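You operate a simulated robot arm through the tools that you are given. There is no shell and no other tool. Be economical: measure what you need, move in short steps, check, and stop when the job is done.

You run a simulated robot arm. Do the job below in one go: nothing can be reset, and whatever is moved stays where it is left.

Task
Put the red dripper from the top of the wide table on top of the yellow light meter and the yellow dripper on top of the large lettuce there. Put the seed tub labelled "OAK" from the top of the wide table on the top of the seed test bench and the seed tub labelled "lollo" on the blue lot card. The order is free. Set down upright: seed tub.

The check looks at the end state, three seconds after you hand in, the way a careful person would. Anything else that was tipped, shoved, dropped, spilled or broken makes it a failure.

Robot
A 7-joint arm with a three-finger gripper on a trunk, on a base that drives. Base frame: it is fixed to the floor where the robot stands at the start and does not move with it; the origin is under the middle of the robot, x ahead of it, y to its left, z up; the surface under the hand at the start is at about z = 0.75. Units: m, degrees, N and s.
Its first joint turns from -166.0 to 166.0 degrees. Places, roughly: large lettuce (7x7x15 cm) [0.4, -0.5, 0.8]; top of the seed test bench [-2.1, -1, 0.8]. Payload 2.69 kg.
The TCP is the grasp point between the finger pads, 0.029 m short of the fingertips. In the tool frame z runs along the fingers and y along their closing line. Largest opening 0.12 m; the body of the gripper starts 0.078 m behind the TCP.
Orientation is told as [roll, pitch, yaw] about the base's x, y, z axes, in that order, counted from this pose: with the fingers straight down and closing along the base's y, the tool's x points along the base's -x, its y along +y and its z along -z.

Tools
- The arm moves only by the tool drive_tool. Its argument "deltas" is a list of rows, each a list of 7 numbers: the shift along the base's x, y, z in m, then the turn, a rotation vector about the base's x, y, z in degrees, then the opening, from 0 (shut) to 1 (fully open). In form: [[dx, dy, dz, rx, ry, rz, fingers], ...]. A call has 1 to 10 rows; each row shifts and turns the commanded pose from where the row before left it. A row lasts 0.2 s, in which the tool goes at most 0.05 m and 8.6 degrees; a call with a longer step from one row to the next is refused whole, and so is a gripper value outside its range. A pose out of reach is approached as far as the arm can. The call stops where the force on the tool passes 40 N (or 10 N more than at its start, if that is more) or the arm is blocked; 0.2 s more then pass. The fingers move at their own pace and stop on an object; they squeeze with about 29 N. The grip force told is the motor's: it shows also when the fingers shut on nothing. Time passes only in rows, and 0.2 s behind the last, so rows that do not move let the fingers close. The reply holds the time, the measured pose of the TCP, the force on the tool along the base axes, the opening and the grip force, in the units named above and with some noise, with the torque about the TCP (base axes, N m) and any sound that the robot's microphone picked up, and new pictures: "views" is both (left out), scene, wrist or none.
- Cameras (640 x 400 px; columns grow to the right, rows downward): "scene" is now at [0.3279, 0.1374, 1.3178]; the picture's right is [-0.58, -0.82, 0.00], its down [-0.42, 0.30, -0.86] and it looks along [0.70, -0.49, -0.52] (base axes); focal length 259 px, centre (320, 200). "wrist" rides on the gripper at [0.063, 0, -0.104] in the tool frame; the picture's right is [0.00, 1.00, 0.00], its down [-0.83, 0.00, -0.56] and it looks along [-0.56, 0.00, 0.83] (tool axes); focal length 275 px, centre (320, 200). There is no depth. A picture from a camera that has moved, and an enlarged one, comes with that camera's place and axes in the base frame and with its lens.
- slide_trunk(by): slides the trunk up (or, below 0, down) by that many m; the arm and the scene camera ride with it, the base frame stays. It gives what a move gives, with no picture.
- base_move(legs): drives the robot by 1 to 6 legs, each [ahead, left, turn to the left] in m, m and degrees, along the robot's own axes; the way and the turn of a leg run together, so that a leg with both is an arc; at most 1.5 m and 180 degrees a leg. The arm and the cameras ride along, it lands a little off, and it stops where it bumps. It gives what a move gives, and a new picture of the scene camera.
- aim_head(pan, tilt): turns the head with the scene camera to pan (to the left, within 143 degrees either way) and tilt (down, from -29 to 69), counted from straight ahead of the robot. It gives what a move gives, and a new picture of the scene camera.
- zoom(camera, box): a new picture of the part [left, top, right, bottom] of that camera's present view, enlarged. No time passes.
- finish_job(): hands the job in; it is judged then, once.

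Go step by step. Nothing tells you exact positions but the pictures and the camera data: compare them with the known pose of the tool, close in by small moves and look again before you grip or let go. The budget is 165 turns and 260 pictures, counting those below and the enlarged ones. Unless the task says otherwise, let go and move clear before handing in.

The tools are called after "Emit:" as name(argument=value, ...) on one line, values as JSON. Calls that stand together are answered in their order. drive_tool: Moves the arm, as the interface text tells. Its arguments: {"type":"object","properties":{"deltas":{"type":"array","items":{"type":"array","items":{"type":"number"}}},"views":{"type":"string","enum":["both","scene","wrist","none"]}},"required":["deltas"]} The other tools are called the same way: slide_trunk (by) slides the trunk up or down; base_move (legs) drives the base; aim_head (pan, tilt) turns the head that bears the scene camera; zoom (camera, box) takes an enlarged picture of a part of a camera's view; finish_job () hands the job in.

At the start:

```text
time_s: 0.0
tool_pos: [0.574, -0.1164, 1.0597]
tcp_rot: [0.0, 0.0, -0.1]
ft_force: [-0.9, -0.6, -0.4]
moment: [-0.04, 0.03, -0.03]
finger_gap: 0.1201
grasp_force: 0.0
trunk travel left (down, up): [-0.3, 0.286]
robot x, y, heading: [-0.0027, -0.0004, -0.2]
head pan, tilt: [-35.1, 31.1]
```

scene: 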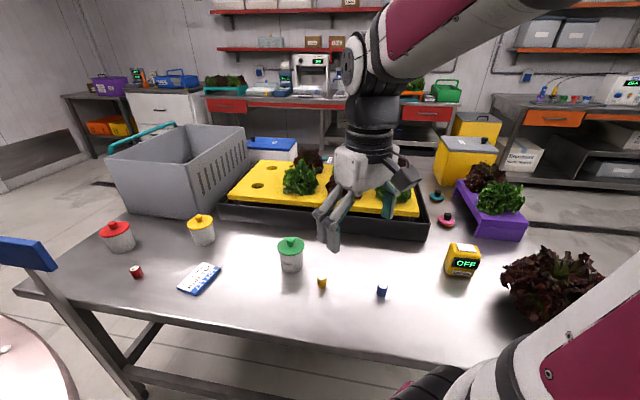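
wrist: 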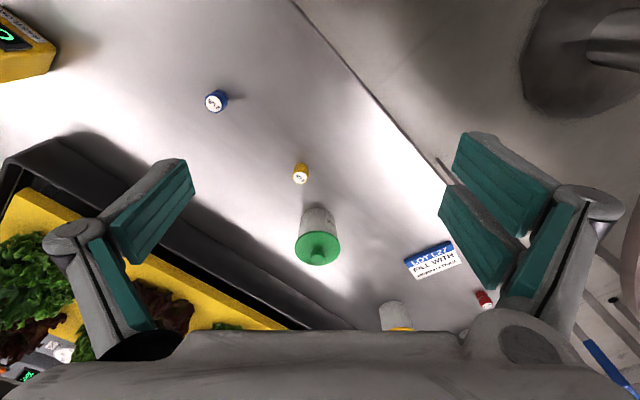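

I see drippers (red, yellow, blue), three lidded tubs, a lot card, the light meter and the large lettuce. I'll zoom in to read the labels first.

Emit:
zoom(camera="scene", box=[80, 200, 240, 300])

Emit:
zoom(camera="scene", box=[250, 220, 410, 320])

Emit:
zoom(camera="scene", box=[420, 150, 640, 340])

Emit:
zoom(camera="wrist", box=[380, 220, 520, 330])

```text
4.00 times, centred on (160, 250) of scene
camera zoom: at [0.3279, 0.1374, 1.3178], right [-0.58, -0.82, 0.0], down [-0.42, 0.3, -0.86], along [0.7, -0.49, -0.52], focal length 1036 px, centre (960, 0)
```

zoom: 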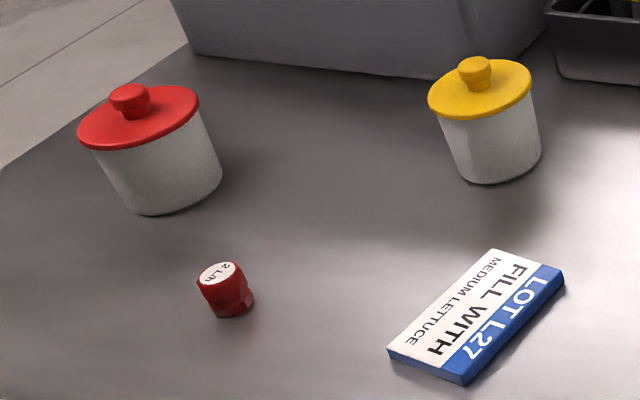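

```text
4.00 times, centred on (330, 270) of scene
camera zoom: at [0.3279, 0.1374, 1.3178], right [-0.58, -0.82, 0.0], down [-0.42, 0.3, -0.86], along [0.7, -0.49, -0.52], focal length 1036 px, centre (280, -80)
```

zoom: 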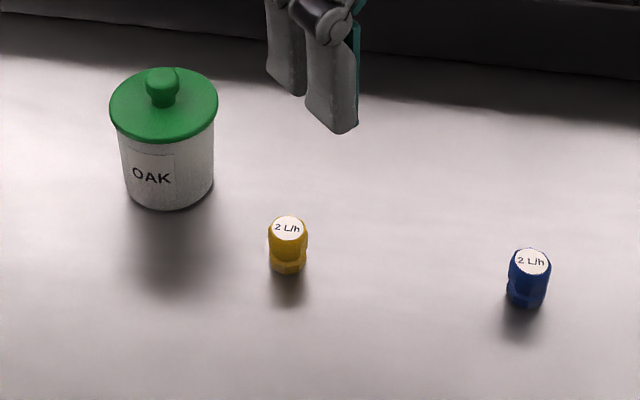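

```text
2.11 times, centred on (530, 245) of scene
camera zoom: at [0.3279, 0.1374, 1.3178], right [-0.58, -0.82, 0.0], down [-0.42, 0.3, -0.86], along [0.7, -0.49, -0.52], focal length 545 px, centre (-122, 105)
```

zoom: 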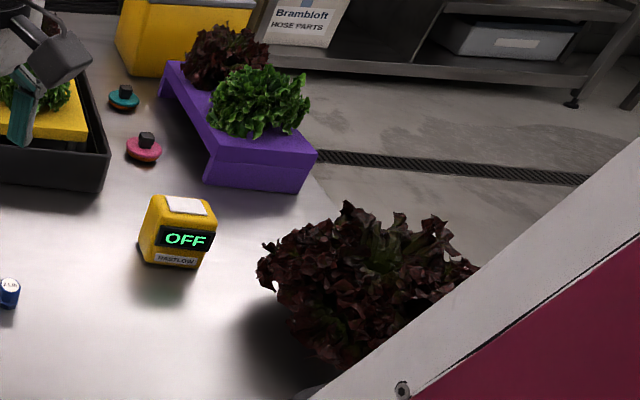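

```text
3.64 times, centred on (450, 275) of wrist
camera zoom: at [0.5121, -0.1158, 1.165], right [0.0, 1.0, 0.0], down [0.83, 0.0, 0.56], along [0.56, 0.0, -0.83], focal length 1001 px, centre (-153, -73)
```

zoom: 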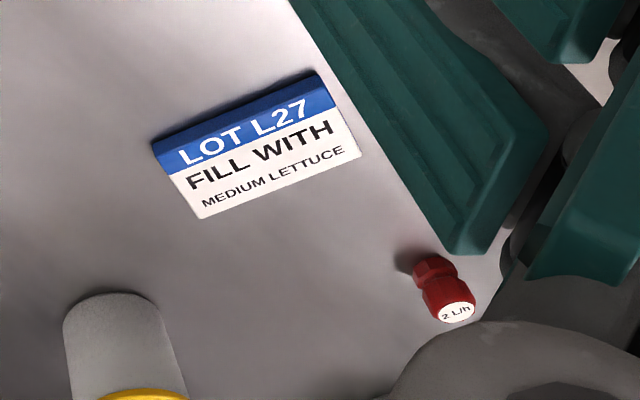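

OAK is the green-lid tub; the lot card is near (0.93, 0.13), yellow dripper near (0.71,-0.14), light meter (0.54,-0.50). I'll look around for obstacles, the bench and the lettuce.

Emit:
aim_head(pan=40, tilt=40)

Emit:
aim_head(pan=-140, tilt=20)

Emit:
aim_head(pan=-70, tilt=40)

```text
time_s: 1.5
tool_pos: [0.5749, -0.116, 1.0596]
tcp_rot: [0.1, -0.1, 0.0]
ft_force: [-1.3, 0.7, -0.6]
moment: [-0.05, -0.03, 0.0]
finger_gap: 0.1198
grasp_force: 0.1
trunk travel left (down, up): [-0.3, 0.286]
robot x, y, heading: [-0.0012, 0.0043, -0.1]
head pan, tilt: [40.0, 40.0]
camera scene: at [0.3195, 0.2438, 1.3043], right [0.64, -0.77, 0.0], down [-0.49, -0.41, -0.77], along [0.59, 0.49, -0.64], focal length 259 px, centre (320, 200)
```

scene: 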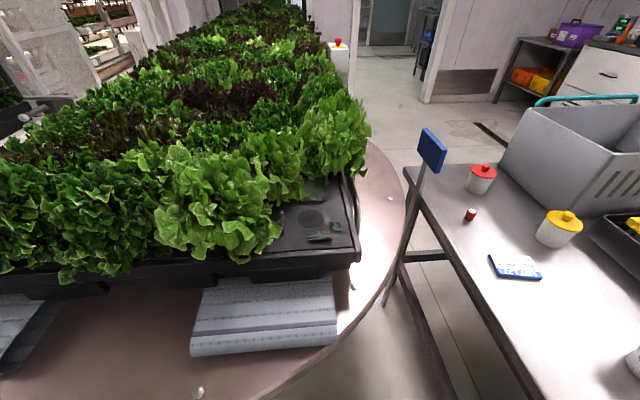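

```text
time_s: 4.2
tool_pos: [0.5751, -0.1153, 1.0594]
tcp_rot: [0.0, 0.1, 0.1]
ft_force: [0.3, -0.3, 0.0]
moment: [0.02, 0.03, 0.02]
finger_gap: 0.1198
grasp_force: 0.0
trunk travel left (down, up): [-0.3, 0.286]
robot x, y, heading: [-0.0016, 0.0007, 0.0]
head pan, tilt: [-140.0, 20.0]
camera scene: at [0.1831, 0.1293, 1.3357], right [-0.64, 0.77, 0.0], down [0.26, 0.22, -0.94], along [-0.72, -0.6, -0.34], focal length 259 px, centre (320, 200)
```

scene: 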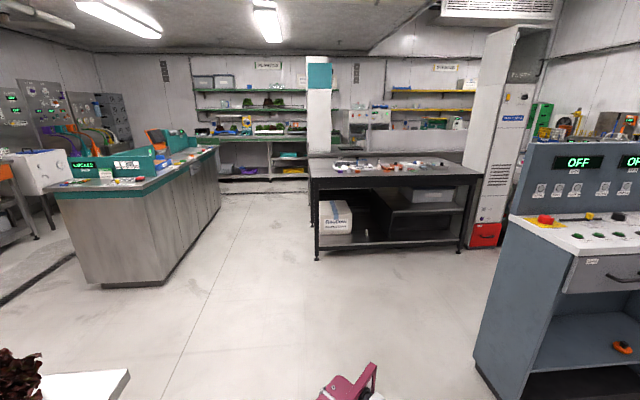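

```text
time_s: 5.6
tool_pos: [0.5742, -0.1154, 1.0577]
tcp_rot: [0.1, 0.0, 0.0]
ft_force: [0.1, 0.4, -0.4]
moment: [-0.02, 0.01, 0.03]
finger_gap: 0.1201
grasp_force: 0.1
trunk travel left (down, up): [-0.3, 0.286]
robot x, y, heading: [0.001, 0.006, 0.1]
head pan, tilt: [-70.0, 40.0]
camera scene: at [0.2834, 0.1093, 1.3043], right [-0.94, -0.34, 0.0], down [-0.22, 0.6, -0.77], along [0.26, -0.72, -0.64], focal length 259 px, centre (320, 200)
```

scene: 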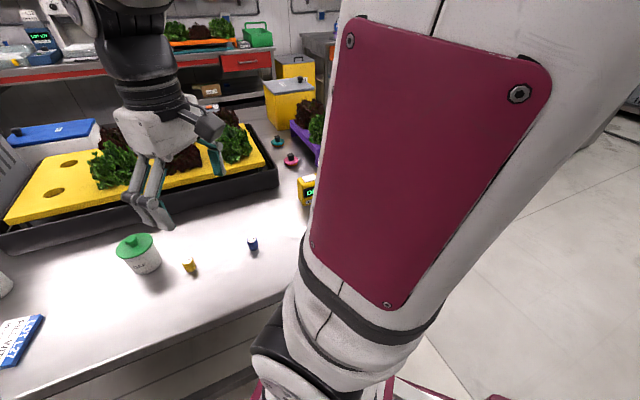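

The seed test bench is the dark table behind the robot; lettuce disk limits motion to the left. First the yellow dripper: I'll move above it and look with the wrist camera.

Emit:
drive_tool(deltas=[[0.035, -0.006, -0.03, 0, 0, 0, 1], [0.035, -0.006, -0.03, 0, 0, 0, 1], [0.035, -0.005, -0.035, 0, 0, 0, 0.6], [0.034, -0.005, -0.04, 0, 0, 0, 0.5], [0, 0, -0.03, 0, 0, 0, 0.5], [0, 0, 0, 0, 0, 0, 0.5]], views="both")

```text
refused: row 4 steps farther than a row can; nothing moved
```

Emit:
drive_tool(deltas=[[0.035, -0.006, -0.03, 0, 0, 0, 1], [0.035, -0.006, -0.03, 0, 0, 0, 1], [0.035, -0.005, -0.03, 0, 0, 0, 0.6], [0.034, -0.005, -0.03, 0, 0, 0, 0.5], [0, 0, -0.04, 0, 0, 0, 0.5], [0, 0, 0, 0, 0, 0, 0.5]], views="both")

```text
time_s: 7.0
tool_pos: [0.7135, -0.1372, 0.8983]
tcp_rot: [0.0, 0.0, 0.0]
ft_force: [0.3, 0.0, 0.8]
moment: [0.0, -0.01, 0.01]
finger_gap: 0.0599
grasp_force: 0.1
trunk travel left (down, up): [-0.3, 0.286]
robot x, y, heading: [0.0002, -0.0006, 0.1]
head pan, tilt: [-70.0, 40.0]
camera scene: at [0.2834, 0.1093, 1.3043], right [-0.94, -0.34, 0.0], down [-0.22, 0.6, -0.77], along [0.26, -0.72, -0.64], focal length 259 px, centre (320, 200)
camera wrist: at [0.6505, -0.1372, 1.0049], right [0.0, 1.0, 0.0], down [0.83, 0.0, 0.56], along [0.56, 0.0, -0.83], focal length 275 px, centre (320, 200)
```

scene: 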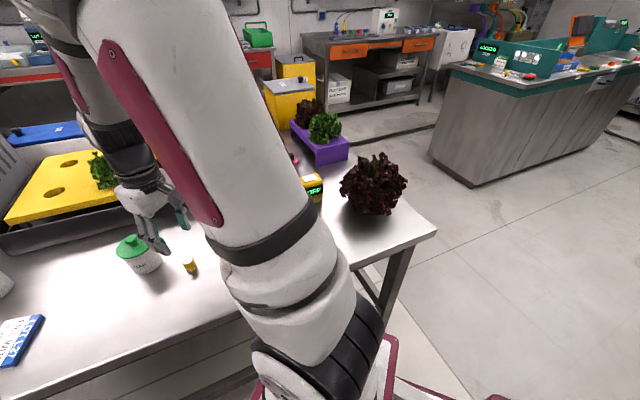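
wrist: 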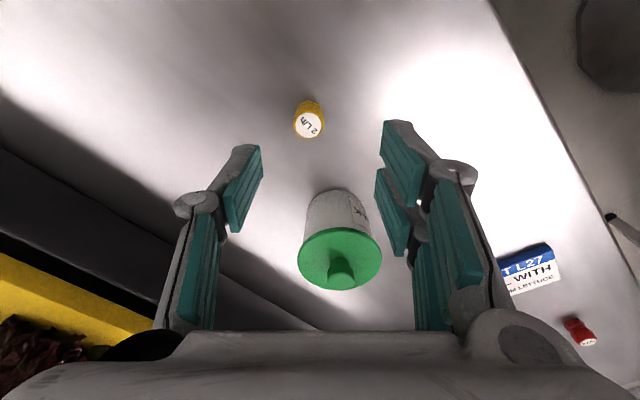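

Dripper is at about (0.720,-0.147). Descend around it.

Emit:
drive_tool(deltas=[[0.007, -0.01, -0.03, 0, 0, 0, 0.5], [0, 0, -0.04, 0, 0, 0, 0.5], [0, 0, 0, 0, 0, 0, 0.5]], views="wrist")

```text
time_s: 7.8
tool_pos: [0.7197, -0.1485, 0.8312]
tcp_rot: [0.0, -0.1, 0.0]
ft_force: [-0.6, -0.4, -0.5]
moment: [0.03, -0.03, 0.0]
finger_gap: 0.0603
grasp_force: 0.0
trunk travel left (down, up): [-0.3, 0.286]
robot x, y, heading: [0.0027, -0.0008, 0.1]
head pan, tilt: [-70.0, 40.0]
camera wrist: at [0.6582, -0.1479, 0.9348], right [0.0, 1.0, 0.0], down [0.83, 0.0, 0.56], along [0.56, 0.0, -0.83], focal length 275 px, centre (320, 200)
```

wrist: 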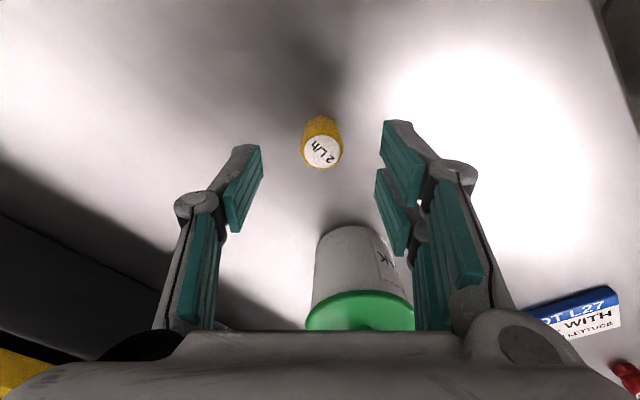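

Aligned; descend to grip height and close.

Emit:
drive_tool(deltas=[[0.004, 0, -0.03, 0, 0, 0, 0.5], [0, 0, -0.014, 0, 0, 0, 0.5], [0, 0, 0, 0, 0, 0, 0.1], [0, 0, 0, 0, 0, 0, 0.05], [0, 0, 0, 0, 0, 0, 0.05]], views="wrist")

```text
time_s: 9.0
tool_pos: [0.7254, -0.1474, 0.785]
tcp_rot: [0.1, 0.0, 0.0]
ft_force: [-0.3, 0.4, -0.4]
moment: [0.01, -0.01, 0.0]
finger_gap: 0.0242
grasp_force: 28.6
trunk travel left (down, up): [-0.3, 0.286]
robot x, y, heading: [-0.0, 0.0034, 0.0]
head pan, tilt: [-70.0, 40.0]
camera wrist: at [0.6625, -0.1478, 0.8911], right [0.0, 1.0, 0.0], down [0.83, 0.0, 0.56], along [0.56, 0.0, -0.83], focal length 275 px, centre (320, 200)
```

wrist: 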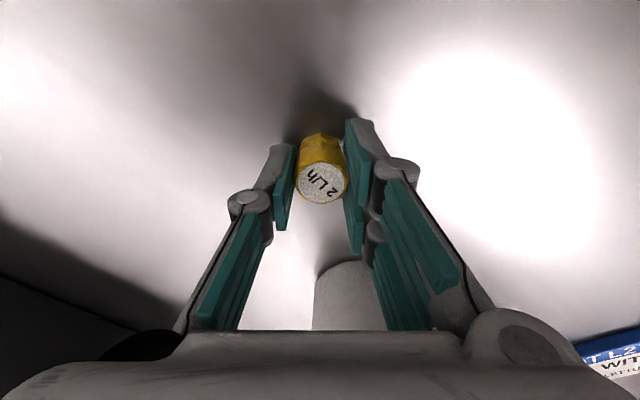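

Gripped. Lift high and swing toward the lettuce, turning the tool with the arm so the wrist camera looks outward at it.

Emit:
drive_tool(deltas=[[0, 0, 0.04, 0, 0, 0, 0.05], [0, 0, 0.05, 0, 0, 0, 0.05], [0, 0, 0.05, 0, 0, 0, 0.05], [0, 0, 0.05, 0, 0, 0, 0.05], [0, 0, 0.05, 0, 0, 0, 0.05], [0, 0, 0.05, 0, 0, 0, 0.05]], views="none")

Emit:
drive_tool(deltas=[[-0.035, -0.03, 0, 0, 0, -6, 0.05], [-0.035, -0.03, 0, 0, 0, -6, 0.05], [-0.035, -0.03, 0, 0, 0, -6, 0.05], [-0.035, -0.03, 0, 0, 0, -6, 0.05], [-0.035, -0.03, 0, 0, 0, -6, 0.05], [-0.035, -0.03, 0, 0, 0, -6, 0.05], [-0.035, -0.03, 0, 0, 0, -6, 0.05], [-0.035, -0.03, 0, 0, 0, -6, 0.05], [-0.035, -0.03, 0, 0, 0, -6, 0.05], [0, 0, 0, 0, 0, 0, 0.05]], views="both")

```text
time_s: 10.4
tool_pos: [0.724, -0.1466, 1.075]
tcp_rot: [0.0, 0.1, -0.1]
ft_force: [0.5, -0.1, -1.2]
moment: [0.02, 0.04, 0.02]
finger_gap: 0.0242
grasp_force: 28.8
trunk travel left (down, up): [-0.3, 0.286]
robot x, y, heading: [0.0011, 0.0007, -0.0]
head pan, tilt: [-70.0, 40.0]
```

```text
time_s: 12.6
tool_pos: [0.409, -0.4169, 1.0755]
tcp_rot: [0.1, 0.0, -54.1]
ft_force: [-0.1, 0.3, 0.3]
moment: [-0.03, -0.01, -0.03]
finger_gap: 0.0243
grasp_force: 28.9
trunk travel left (down, up): [-0.3, 0.286]
robot x, y, heading: [0.0025, -0.0037, 0.2]
head pan, tilt: [-70.0, 40.0]
camera scene: at [0.2835, 0.1092, 1.3043], right [-0.94, -0.34, 0.0], down [-0.22, 0.6, -0.77], along [0.26, -0.72, -0.64], focal length 259 px, centre (320, 200)
camera wrist: at [0.3726, -0.3664, 1.1804], right [0.81, 0.59, 0.0], down [0.49, -0.67, 0.56], along [0.33, -0.45, -0.83], focal length 275 px, centre (320, 200)
```

scene: 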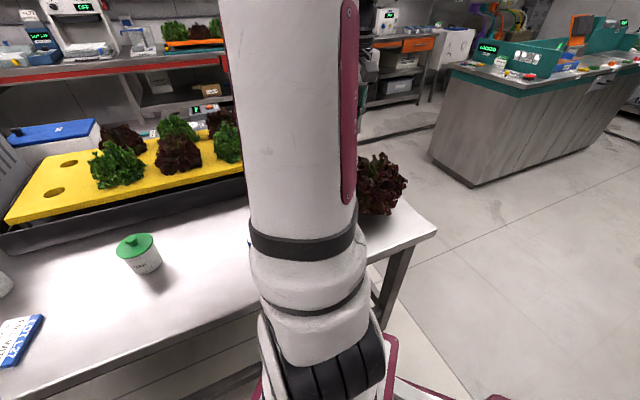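
wrist: 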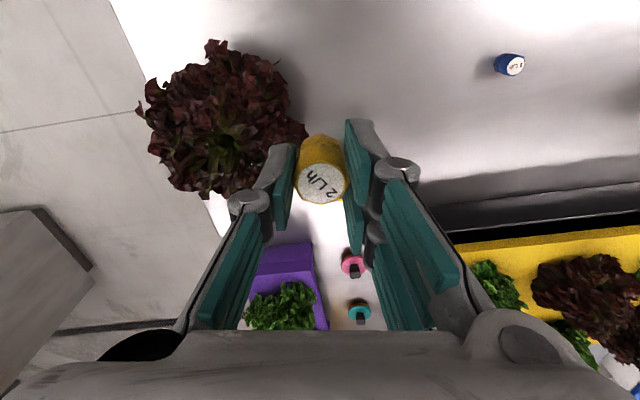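

Lettuce heart appears near (0.356,-0.525). Move above it at height and look.

Emit:
drive_tool(deltas=[[-0.02, -0.036, 0, 0, 0, 0, 0.05], [-0.02, -0.036, 0, 0, 0, 0, 0.05], [-0.013, -0.036, 0, 0, 0, 0, 0.05], [0, 0, -0.04, 0, 0, 0, 0.05], [0, 0, 0, 0, 0, 0, 0.05]], views="both")

Emit:
aim_head(pan=-85, tilt=35)

```text
time_s: 13.8
tool_pos: [0.356, -0.5258, 1.0364]
tcp_rot: [0.0, -0.1, -54.1]
ft_force: [-0.3, 0.1, -0.3]
moment: [-0.01, -0.04, -0.03]
finger_gap: 0.0241
grasp_force: 28.7
trunk travel left (down, up): [-0.3, 0.286]
robot x, y, heading: [-0.0003, 0.0005, -0.3]
head pan, tilt: [-70.0, 40.0]
camera scene: at [0.2834, 0.1092, 1.3043], right [-0.94, -0.34, 0.0], down [-0.22, 0.6, -0.77], along [0.26, -0.72, -0.64], focal length 259 px, centre (320, 200)
camera wrist: at [0.3194, -0.4747, 1.1411], right [0.81, 0.59, 0.0], down [0.49, -0.67, 0.56], along [0.33, -0.45, -0.83], focal length 275 px, centre (320, 200)
```

scene: 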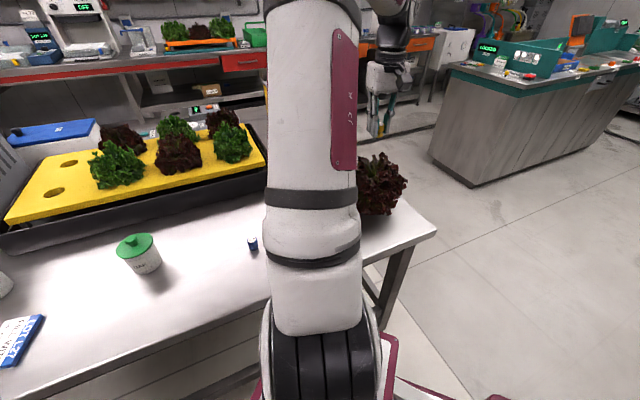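
wrist: 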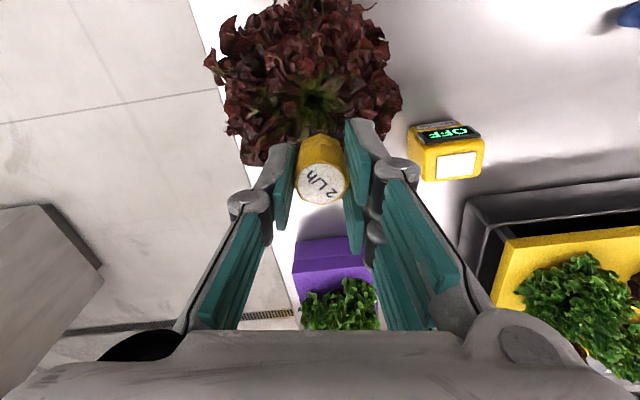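

```text
time_s: 14.5
tool_pos: [0.3573, -0.5267, 1.037]
tcp_rot: [0.0, 0.0, -53.9]
ft_force: [0.4, 0.1, -0.2]
moment: [0.03, 0.01, 0.02]
finger_gap: 0.0242
grasp_force: 28.6
trunk travel left (down, up): [-0.3, 0.286]
robot x, y, heading: [-0.0001, -0.0006, 0.1]
head pan, tilt: [-85.0, 35.0]
camera scene: at [0.2621, 0.1014, 1.3118], right [-1.0, -0.09, 0.0], down [-0.05, 0.57, -0.82], along [0.07, -0.82, -0.57], focal length 259 px, centre (320, 200)
```

scene: 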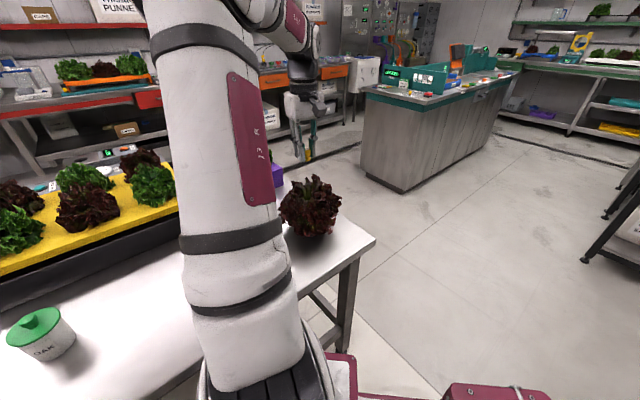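

Heart of the lettuce triangulates to (0.35,-0.527,0.87). Align and descend slowly.

Emit:
drive_tool(deltas=[[-0.006, 0, -0.03, 0, 0, 0, 0.05], [0, 0, -0.03, 0, 0, 0, 0.05], [0, 0, -0.015, 0, 0, 0, 0.05], [0, 0, 0, 0, 0, 0, 0.05]], views="both")

Emit:
zoom(camera="scene", box=[250, 130, 370, 250])

```text
time_s: 15.5
tool_pos: [0.3512, -0.5253, 0.9604]
tcp_rot: [0.0, 0.1, -54.0]
ft_force: [-0.1, -0.5, -0.6]
moment: [0.04, 0.0, -0.04]
finger_gap: 0.0243
grasp_force: 29.5
trunk travel left (down, up): [-0.3, 0.286]
robot x, y, heading: [-0.001, 0.0006, -0.0]
head pan, tilt: [-85.0, 35.0]
camera scene: at [0.262, 0.1014, 1.3118], right [-1.0, -0.09, 0.0], down [-0.05, 0.57, -0.82], along [0.07, -0.82, -0.57], focal length 259 px, centre (320, 200)
camera wrist: at [0.3138, -0.4748, 1.0654], right [0.81, 0.59, 0.0], down [0.49, -0.67, 0.56], along [0.33, -0.45, -0.83], focal length 275 px, centre (320, 200)
```

scene: 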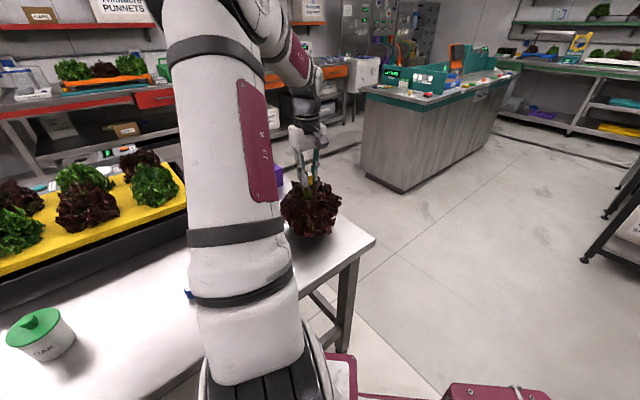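
wrist: 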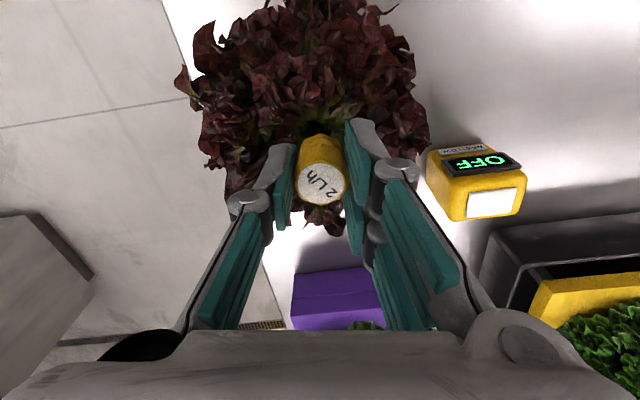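

```text
3.33 times, centred on (310, 190) of scene
camera zoom: at [0.262, 0.1014, 1.3118], right [-1.0, -0.09, 0.0], down [-0.05, 0.57, -0.82], along [0.07, -0.82, -0.57], focal length 863 px, centre (353, 233)
```

zoom: 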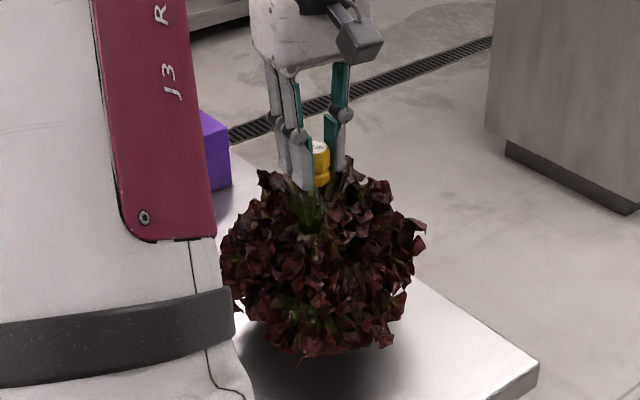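

Centred above. Inch down feeling for contact.

Emit:
drive_tool(deltas=[[0, 0, -0.006, 0, 0, 0, 0.05], [0, 0, -0.006, 0, 0, 0, 0.05], [0, 0, 0, 0, 0, 0, 0.05]], views="none")

Emit:
drive_tool(deltas=[[0, 0, -0.006, 0, 0, 0, 0.05], [0, 0, -0.006, 0, 0, 0, 0.05], [0, 0, 0, 0, 0, 0, 0.05]], views="none")

```text
time_s: 16.3
tool_pos: [0.3496, -0.526, 0.9479]
tcp_rot: [0.1, 0.0, -54.0]
ft_force: [0.6, -0.6, 0.4]
moment: [0.01, -0.01, -0.02]
finger_gap: 0.0242
grasp_force: 29.0
trunk travel left (down, up): [-0.3, 0.286]
robot x, y, heading: [-0.0026, 0.0027, 0.1]
head pan, tilt: [-85.0, 35.0]
```

```text
time_s: 17.1
tool_pos: [0.3492, -0.5256, 0.9367]
tcp_rot: [0.0, 0.1, -54.0]
ft_force: [-0.2, 0.1, 0.7]
moment: [-0.02, 0.01, -0.01]
finger_gap: 0.024
grasp_force: 28.8
trunk travel left (down, up): [-0.3, 0.286]
robot x, y, heading: [0.0014, 0.0036, 0.2]
head pan, tilt: [-85.0, 35.0]
```

Emit:
drive_tool(deltas=[[0, 0, -0.003, 0, 0, 0, 0.05], [0, 0, 0, 0, 0, 0, 0.05]], views="none")

Emit:
drive_tool(deltas=[[0, 0, -0.003, 0, 0, 0, 0.05], [0, 0, 0, 0, 0, 0, 0.05]], views="wrist")

```text
time_s: 17.7
tool_pos: [0.3504, -0.5255, 0.9332]
tcp_rot: [0.1, 0.0, -54.1]
ft_force: [-0.3, 0.0, -0.3]
moment: [0.0, -0.02, 0.0]
finger_gap: 0.024
grasp_force: 28.9
trunk travel left (down, up): [-0.3, 0.286]
robot x, y, heading: [0.0015, -0.0004, -0.3]
head pan, tilt: [-85.0, 35.0]
```

```text
time_s: 18.3
tool_pos: [0.349, -0.5257, 0.9311]
tcp_rot: [0.0, -0.1, -54.0]
ft_force: [0.2, 0.0, -0.1]
moment: [0.0, 0.01, -0.01]
finger_gap: 0.0242
grasp_force: 29.4
trunk travel left (down, up): [-0.3, 0.286]
robot x, y, heading: [-0.0018, 0.0004, 0.0]
head pan, tilt: [-85.0, 35.0]
camera wrist: at [0.3139, -0.4744, 1.0357], right [0.81, 0.59, 0.0], down [0.49, -0.67, 0.56], along [0.33, -0.45, -0.83], focal length 275 px, centre (320, 200)
```

wrist: 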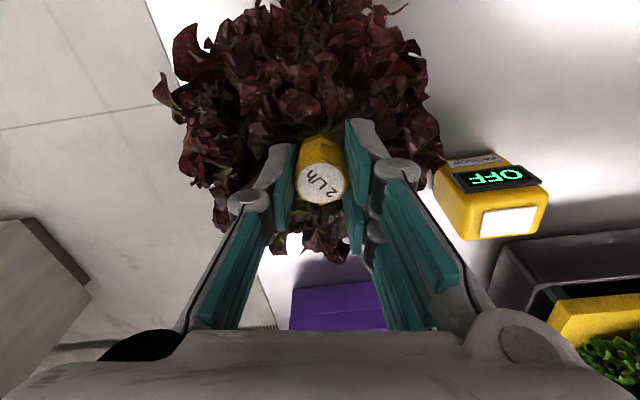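

Emit:
drive_tool(deltas=[[0, 0, -0.004, 0, 0, 0, 0.05], [0, 0, 0, 0, 0, 0, 0.05]], views="none")

Emit:
drive_tool(deltas=[[0, 0, -0.004, 0, 0, 0, 0.05], [0, 0, 0, 0, 0, 0, 0.05]], views="none")

Emit:
drive_tool(deltas=[[0, 0, -0.004, 0, 0, 0, 0.05], [0, 0, 0, 0, 0, 0, 0.05]], views="none")

Emit:
zoom(camera="scene", box=[250, 130, 370, 250])

```text
time_s: 18.9
tool_pos: [0.3505, -0.5254, 0.9275]
tcp_rot: [0.0, -0.1, -54.0]
ft_force: [-0.3, 2.2, 9.1]
moment: [0.02, 0.0, 0.01]
finger_gap: 0.0241
grasp_force: 29.3
trunk travel left (down, up): [-0.3, 0.286]
robot x, y, heading: [0.0005, 0.0002, -0.2]
head pan, tilt: [-85.0, 35.0]
```

```text
time_s: 19.5
tool_pos: [0.3506, -0.5254, 0.9249]
tcp_rot: [-0.1, -0.2, -54.1]
ft_force: [-0.1, 1.4, 31.2]
moment: [0.06, 0.04, 0.0]
finger_gap: 0.0242
grasp_force: 28.8
trunk travel left (down, up): [-0.3, 0.286]
robot x, y, heading: [-0.0018, -0.0012, -0.2]
head pan, tilt: [-85.0, 35.0]
```

```text
time_s: 20.1
tool_pos: [0.3502, -0.5252, 0.9201]
tcp_rot: [-0.2, -0.2, -54.1]
ft_force: [0.2, -1.1, 37.7]
moment: [-0.18, -0.04, 0.01]
finger_gap: 0.0239
grasp_force: 28.9
trunk travel left (down, up): [-0.3, 0.286]
robot x, y, heading: [0.0041, -0.0012, -0.1]
head pan, tilt: [-85.0, 35.0]
```

```text
3.33 times, centred on (310, 190) of scene
camera zoom: at [0.2615, 0.1022, 1.312], right [-1.0, -0.09, 0.0], down [-0.05, 0.57, -0.82], along [0.07, -0.82, -0.57], focal length 863 px, centre (353, 233)
```

zoom: 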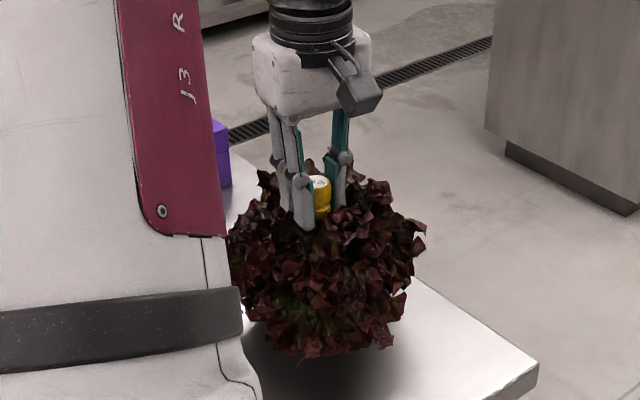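

Contact was at TCP ~0.928 and the dripper slid a bit in the grip. Back off until the force is small, then release.

Emit:
drive_tool(deltas=[[0, 0, 0.002, 0, 0, 0, 0.05], [0, 0, 0, 0, 0, 0, 0.05]], views="none")

Emit:
drive_tool(deltas=[[0, 0, 0.002, 0, 0, 0, 0.05], [0, 0, 0, 0, 0, 0, 0.05]], views="none")

```text
time_s: 20.7
tool_pos: [0.3511, -0.5249, 0.9206]
tcp_rot: [0.1, 0.0, -54.0]
ft_force: [-0.9, -2.1, 18.4]
moment: [-0.21, 0.15, -0.03]
finger_gap: 0.0242
grasp_force: 28.7
trunk travel left (down, up): [-0.3, 0.286]
robot x, y, heading: [-0.0005, 0.0032, 0.0]
head pan, tilt: [-85.0, 35.0]
```

```text
time_s: 21.3
tool_pos: [0.3515, -0.5256, 0.9205]
tcp_rot: [0.1, 0.1, -54.1]
ft_force: [0.3, -0.1, 0.1]
moment: [0.01, 0.01, -0.02]
finger_gap: 0.0242
grasp_force: 28.8
trunk travel left (down, up): [-0.3, 0.286]
robot x, y, heading: [-0.0013, -0.0014, -0.2]
head pan, tilt: [-85.0, 35.0]
```

Force is zero now; open slightly.

Emit:
drive_tool(deltas=[[0, 0, 0, 0, 0, 0, 0.24], [0, 0, 0, 0, 0, 0, 0.32], [0, 0, 0, 0, 0, 0, 0.35]], views="both")

Emit:
zoom(camera="scene", box=[250, 130, 370, 250])

```text
time_s: 22.1
tool_pos: [0.3502, -0.5257, 0.9224]
tcp_rot: [0.0, 0.1, -54.0]
ft_force: [-0.5, -0.6, 0.2]
moment: [-0.02, -0.03, -0.01]
finger_gap: 0.0418
grasp_force: 0.1
trunk travel left (down, up): [-0.3, 0.286]
robot x, y, heading: [0.0044, -0.0008, -0.1]
head pan, tilt: [-85.0, 35.0]
camera scene: at [0.262, 0.1014, 1.3118], right [-1.0, -0.09, 0.0], down [-0.05, 0.57, -0.82], along [0.07, -0.82, -0.57], focal length 259 px, centre (320, 200)
camera wrist: at [0.314, -0.4748, 1.028], right [0.81, 0.59, 0.0], down [0.49, -0.67, 0.56], along [0.33, -0.45, -0.83], focal length 275 px, centre (320, 200)
```

scene: 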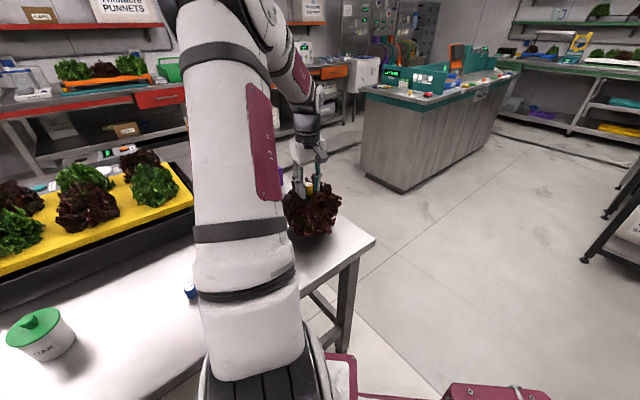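
wrist: 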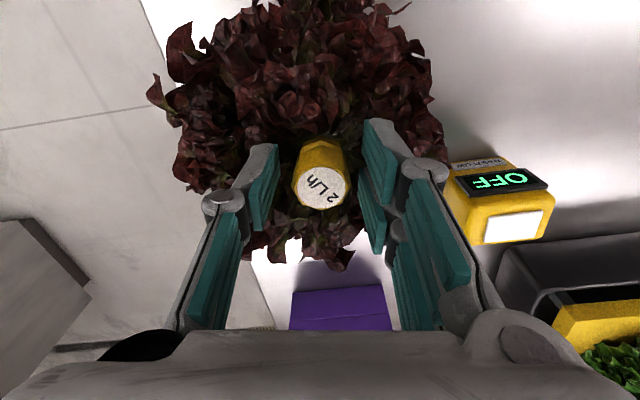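

```text
3.33 times, centred on (310, 190) of scene
camera zoom: at [0.262, 0.1014, 1.3118], right [-1.0, -0.09, 0.0], down [-0.05, 0.57, -0.82], along [0.07, -0.82, -0.57], focal length 863 px, centre (353, 233)
```

zoom: 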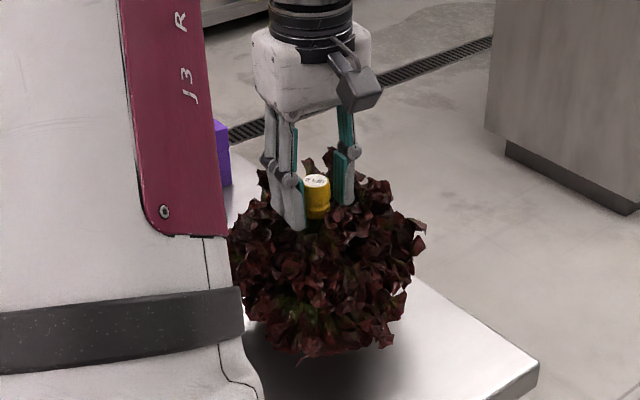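

The dripper stands on the lettuce. Rise straight up.

Emit:
drive_tool(deltas=[[0, 0, 0.02, 0, 0, 0, 0.35], [0, 0, 0.03, 0, 0, 0, 0.35], [0, 0, 0.05, 0, 0, 0, 0.35], [0, 0, 0.05, 0, 0, 0, 0.35], [0, 0, 0, 0, 0, 0, 0.35]], views="wrist")

Emit:
zoom(camera="scene", box=[250, 130, 370, 250])

```text
time_s: 23.3
tool_pos: [0.3496, -0.5258, 1.0734]
tcp_rot: [0.1, 0.0, -53.9]
ft_force: [-0.5, -0.2, -0.1]
moment: [-0.01, -0.01, 0.04]
finger_gap: 0.0421
grasp_force: 0.0
trunk travel left (down, up): [-0.3, 0.286]
robot x, y, heading: [-0.0014, -0.0001, 0.1]
head pan, tilt: [-85.0, 35.0]
camera wrist: at [0.3134, -0.4745, 1.1782], right [0.81, 0.59, 0.0], down [0.49, -0.67, 0.56], along [0.33, -0.45, -0.83], focal length 275 px, centre (320, 200)
```

wrist: 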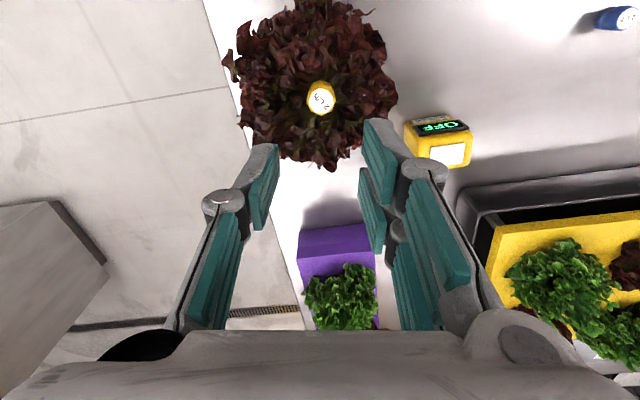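

```text
3.33 times, centred on (310, 190) of scene
camera zoom: at [0.2621, 0.1014, 1.3118], right [-1.0, -0.09, 0.0], down [-0.05, 0.57, -0.82], along [0.07, -0.82, -0.57], focal length 863 px, centre (353, 233)
```

zoom: 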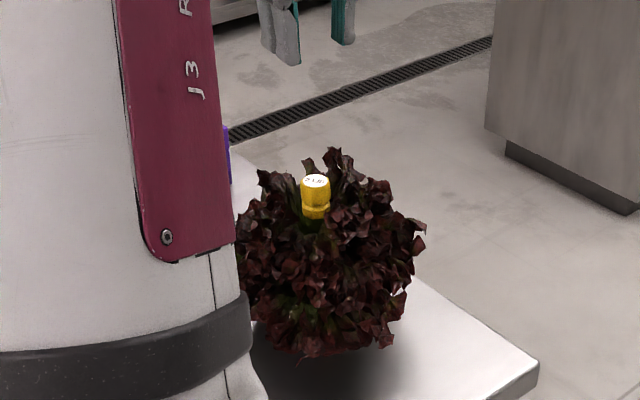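

Yellow dripper done. Now look down around the base to judge driving room near the table and the disk.

Emit:
aim_head(pan=-40, tilt=69)

Emit:
aim_head(pan=50, tilt=69)

Emit:
aim_head(pan=10, tilt=45)

```text
time_s: 24.5
tool_pos: [0.3503, -0.5258, 1.0719]
tcp_rot: [0.0, 0.0, -54.1]
ft_force: [0.1, 0.9, -0.2]
moment: [0.01, -0.01, 0.01]
finger_gap: 0.0417
grasp_force: 0.0
trunk travel left (down, up): [-0.3, 0.286]
robot x, y, heading: [0.0001, -0.0028, -0.0]
head pan, tilt: [-40.0, 68.8]
camera scene: at [0.2972, 0.1531, 1.2682], right [-0.64, -0.77, 0.0], down [-0.71, 0.6, -0.36], along [0.28, -0.23, -0.93], focal length 259 px, centre (320, 200)
```

scene: 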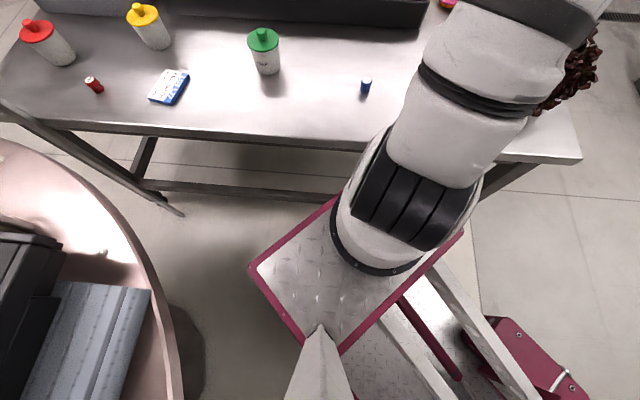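

```text
time_s: 26.1
tool_pos: [0.3502, -0.5256, 1.0718]
tcp_rot: [0.0, 0.0, -54.0]
ft_force: [0.0, 1.1, 0.0]
moment: [-0.01, 0.02, 0.02]
finger_gap: 0.0421
grasp_force: 0.0
trunk travel left (down, up): [-0.3, 0.286]
robot x, y, heading: [0.001, 0.0018, -0.1]
head pan, tilt: [50.0, 68.8]
camera scene: at [0.2903, 0.232, 1.2682], right [0.77, -0.64, 0.0], down [-0.6, -0.71, -0.36], along [0.23, 0.28, -0.93], focal length 259 px, centre (320, 200)
```

scene: 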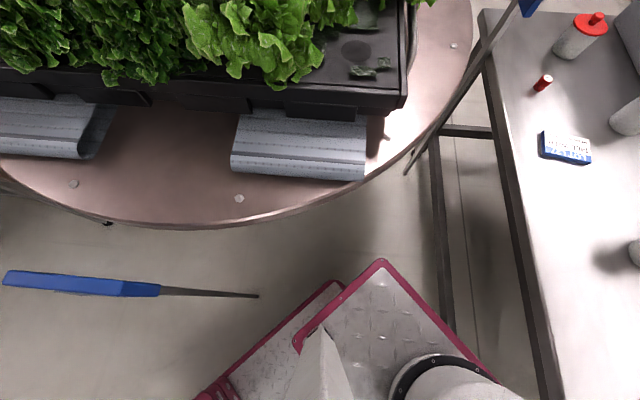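

```text
time_s: 27.2
tool_pos: [0.3508, -0.5246, 1.0715]
tcp_rot: [0.0, 0.1, -54.0]
ft_force: [-0.1, 0.2, -0.1]
moment: [0.0, 0.03, 0.02]
finger_gap: 0.042
grasp_force: 0.1
trunk travel left (down, up): [-0.3, 0.286]
robot x, y, heading: [0.0008, -0.001, -0.1]
head pan, tilt: [10.0, 45.0]
camera scene: at [0.3344, 0.2033, 1.297], right [0.17, -0.98, 0.0], down [-0.7, -0.12, -0.71], along [0.7, 0.12, -0.71], focal length 259 px, centre (320, 200)
```

scene: 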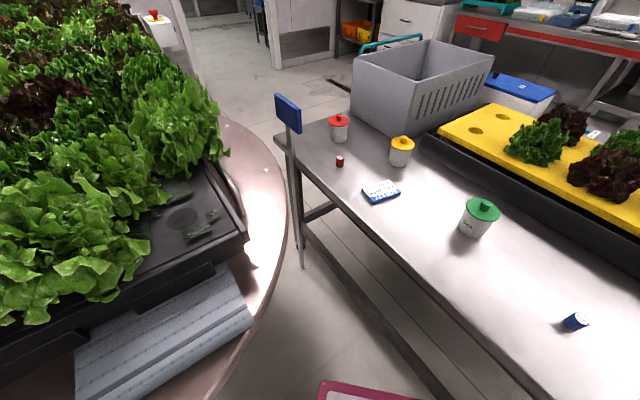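

The base front is already near the table's lower crossbar, and posts and the disk are close on the left, so I'll first test how far the arm reaches from here. Swing back over the table, staying high.

Emit:
drive_tool(deltas=[[0.035, 0.035, 0, 0, 0, 5.4, 0.5], [0.035, 0.035, 0, 0, 0, 5.4, 0.5], [0.035, 0.035, 0, 0, 0, 5.4, 0.5], [0.035, 0.035, 0, 0, 0, 5.4, 0.5], [0.035, 0.035, 0, 0, 0, 5.4, 0.5], [0.035, 0.035, 0, 0, 0, 5.4, 0.5], [0.035, 0.035, 0, 0, 0, 5.4, 0.5], [0.035, 0.035, 0, 0, 0, 5.4, 0.5], [0.035, 0.035, 0, 0, 0, 5.4, 0.5], [0.035, 0.035, 0, 0, 0, 5.4, 0.5]], views="none")

Emit:
drive_tool(deltas=[[0.025, 0.04, -0.01, 0, 0, 2, 0.5], [0.025, 0.04, -0.01, 0, 0, 2, 0.5], [0.025, 0.04, -0.01, 0, 0, 2, 0.5], [0.025, 0.04, -0.01, 0, 0, 2, 0.5], [0.025, 0.04, -0.01, 0, 0, 2, 0.5], [0.025, 0.04, -0.01, 0, 0, 2, 0.5], [0.025, 0.04, -0.01, 0, 0, 2, 0.5], [0.025, 0.04, -0.01, 0, 0, 2, 0.5], [0, 0, 0, 0, 0, 0, 0.5]], views="both")

```text
time_s: 29.4
tool_pos: [0.7001, -0.177, 1.0727]
tcp_rot: [0.0, 0.0, -0.1]
ft_force: [-0.1, -0.5, 0.9]
moment: [-0.03, -0.01, -0.03]
finger_gap: 0.0601
grasp_force: 0.0
trunk travel left (down, up): [-0.3, 0.286]
robot x, y, heading: [-0.0008, 0.001, -0.1]
head pan, tilt: [10.0, 45.0]
```

```text
time_s: 31.4
tool_pos: [0.9018, 0.1442, 0.9914]
tcp_rot: [0.0, 0.0, 15.9]
ft_force: [0.0, 0.5, -0.3]
moment: [-0.02, 0.01, 0.0]
finger_gap: 0.0601
grasp_force: 0.2
trunk travel left (down, up): [-0.3, 0.286]
robot x, y, heading: [-0.001, 0.0016, -0.1]
head pan, tilt: [10.0, 45.0]
camera scene: at [0.3344, 0.2034, 1.297], right [0.17, -0.98, 0.0], down [-0.7, -0.12, -0.71], along [0.7, 0.12, -0.71], focal length 259 px, centre (320, 200)
camera wrist: at [0.8412, 0.1279, 1.0968], right [-0.28, 0.96, 0.0], down [0.8, 0.23, 0.56], along [0.53, 0.16, -0.83], focal length 275 px, centre (320, 200)
```

scene: 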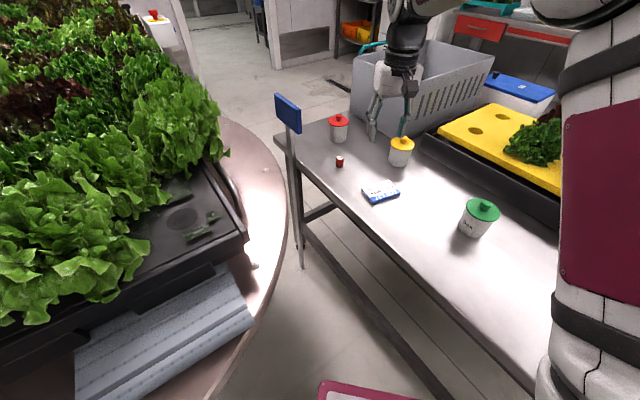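
wrist: 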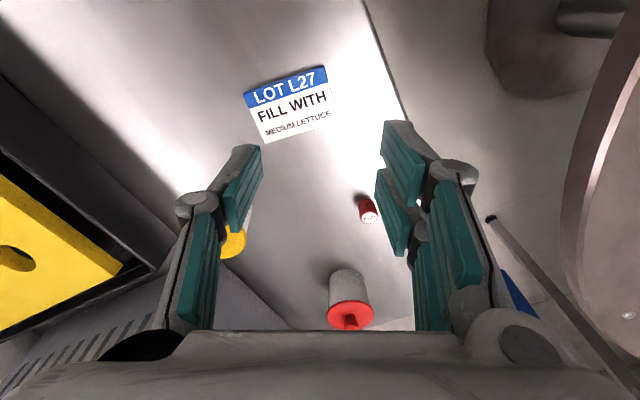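

Positions confirmed: red dripper (1.05,0.26), card (0.93,0.12), yellow tub (1.11,0.085), red tub (1.22,0.29). Test the reach outward toward the dripper.

Emit:
drive_tool(deltas=[[0.037, 0.03, 0, 0, 0, 0, 0.5], [0.037, 0.03, 0, 0, 0, 0, 0.5], [0.037, 0.03, 0, 0, 0, 0, 0.5], [0.037, 0.028, 0, 0, 0, 0, 0.5], [0, 0, 0, 0, 0, 0, 0.5]], views="both")

```text
time_s: 32.6
tool_pos: [1.0, 0.2297, 0.9845]
tcp_rot: [-0.1, 0.0, 15.9]
ft_force: [0.4, 0.0, 0.8]
moment: [0.01, 0.03, -0.03]
finger_gap: 0.0599
grasp_force: 0.0
out of reach, approached as far as the arm can: row 3, 4
trunk travel left (down, up): [-0.3, 0.286]
robot x, y, heading: [-0.0003, 0.0034, 0.2]
head pan, tilt: [10.0, 45.0]
camera scene: at [0.3344, 0.2034, 1.297], right [0.17, -0.98, 0.0], down [-0.7, -0.12, -0.71], along [0.7, 0.12, -0.71], focal length 259 px, centre (320, 200)
camera wrist: at [0.9395, 0.2126, 1.0892], right [-0.28, 0.96, 0.0], down [0.8, 0.23, 0.56], along [0.53, 0.16, -0.83], focal length 275 px, centre (320, 200)
```

scene: 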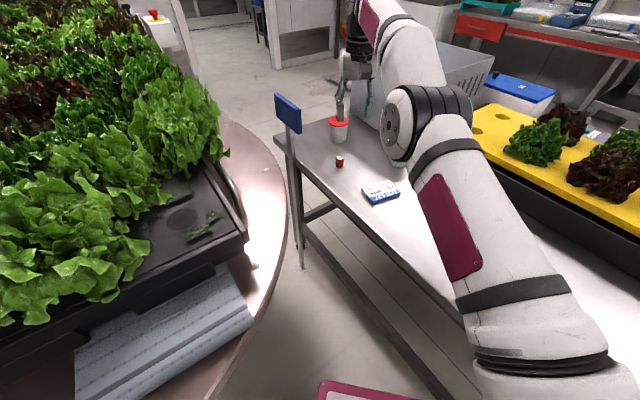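
wrist: 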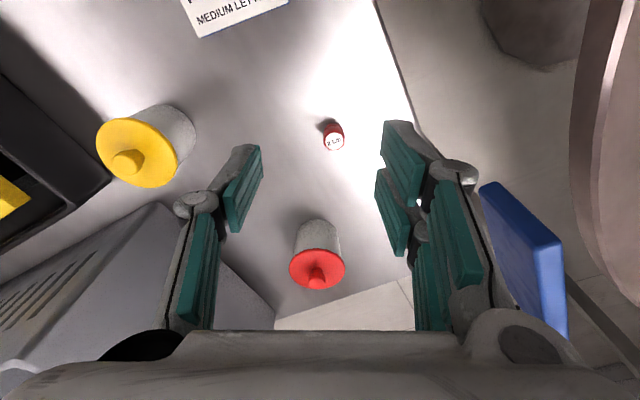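

Tool-down limit is ~1.03 m here. Lower the trunk a bit to see if the reach gains.

Emit:
slide_trunk(by=-0.1)

Emit:
drive_tool(deltas=[[0, 0, 0, 0, 0, 0, 0.5], [0.02, 0.01, 0, 0, 0, 0, 0.5], [0.02, 0.01, 0, 0, 0, 0, 0.5], [0, 0, 0, 0, 0, 0, 0.5]], views="both")

```text
time_s: 33.9
tool_pos: [0.999, 0.2302, 0.8846]
tcp_rot: [0.0, -0.1, 16.0]
ft_force: [0.0, 0.7, 0.5]
moment: [-0.02, -0.03, -0.02]
finger_gap: 0.0599
grasp_force: 0.0
trunk travel left (down, up): [-0.2, 0.386]
robot x, y, heading: [-0.0007, -0.0025, 0.0]
head pan, tilt: [10.0, 45.0]
```

```text
time_s: 34.9
tool_pos: [1.027, 0.2413, 0.8822]
tcp_rot: [0.0, 0.0, 16.1]
ft_force: [0.5, 0.7, -0.1]
moment: [0.01, 0.01, 0.0]
finger_gap: 0.0603
grasp_force: 0.1
out of reach, approached as far as the arm can: row 3
trunk travel left (down, up): [-0.2, 0.386]
robot x, y, heading: [-0.0001, 0.0007, 0.1]
head pan, tilt: [10.0, 45.0]
camera scene: at [0.365, 0.2034, 1.1972], right [0.17, -0.98, 0.0], down [-0.7, -0.12, -0.71], along [0.7, 0.12, -0.71], focal length 259 px, centre (320, 200)
camera wrist: at [0.9667, 0.2236, 0.9865], right [-0.28, 0.96, 0.0], down [0.8, 0.23, 0.56], along [0.53, 0.16, -0.83], focal length 275 px, centre (320, 200)
```

scene: 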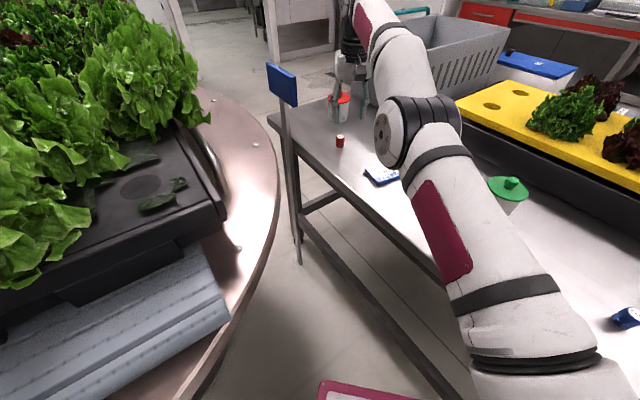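
wrist: 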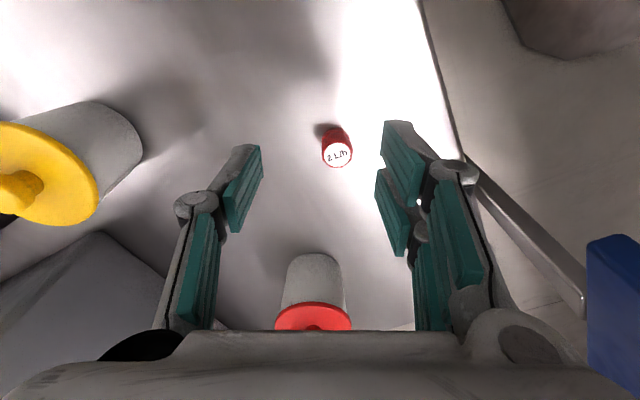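

Reach 1.055 m now. Tilting the fingers ~21° outward will give the rest; do that at height and move over the dripper.

Emit:
drive_tool(deltas=[[0, 0, 0, 1.9, -6.7, 0, 0.5], [0, 0, 0, 1.9, -6.7, 0, 0.5], [0, 0, 0, 1.9, -6.7, 0, 0.5], [0.01, 0.01, 0, 0, 0, 0, 0.5], [0.01, 0.01, 0, 0, 0, 0, 0.5], [0, 0, 0, 0, 0, 0, 0.5]], views="both")

```text
time_s: 36.3
tool_pos: [1.0997, 0.2778, 0.9013]
tcp_rot: [-0.2, -20.8, 16.0]
ft_force: [0.1, 0.4, -0.8]
moment: [0.02, 0.03, -0.01]
finger_gap: 0.06
grasp_force: 0.0
out of reach, approached as far as the arm can: row 1, 2, 3, 4, 5
trunk travel left (down, up): [-0.2, 0.386]
robot x, y, heading: [0.0002, -0.0004, 0.2]
head pan, tilt: [10.0, 45.0]
camera scene: at [0.3651, 0.2034, 1.1972], right [0.17, -0.98, 0.0], down [-0.7, -0.12, -0.71], along [0.7, 0.12, -0.71], focal length 259 px, centre (320, 200)
camera wrist: at [1.0091, 0.251, 0.9771], right [-0.28, 0.96, 0.0], down [0.55, 0.16, 0.82], along [0.78, 0.23, -0.58], focal length 275 px, centre (320, 200)
```

scene: 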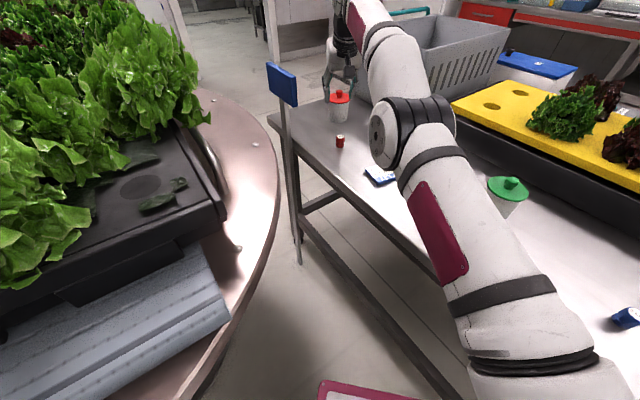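
wrist: 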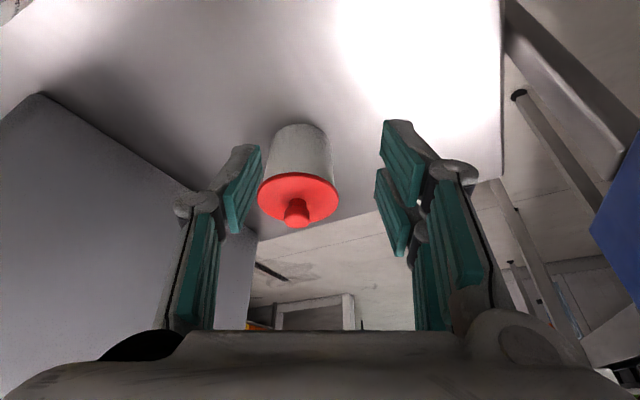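

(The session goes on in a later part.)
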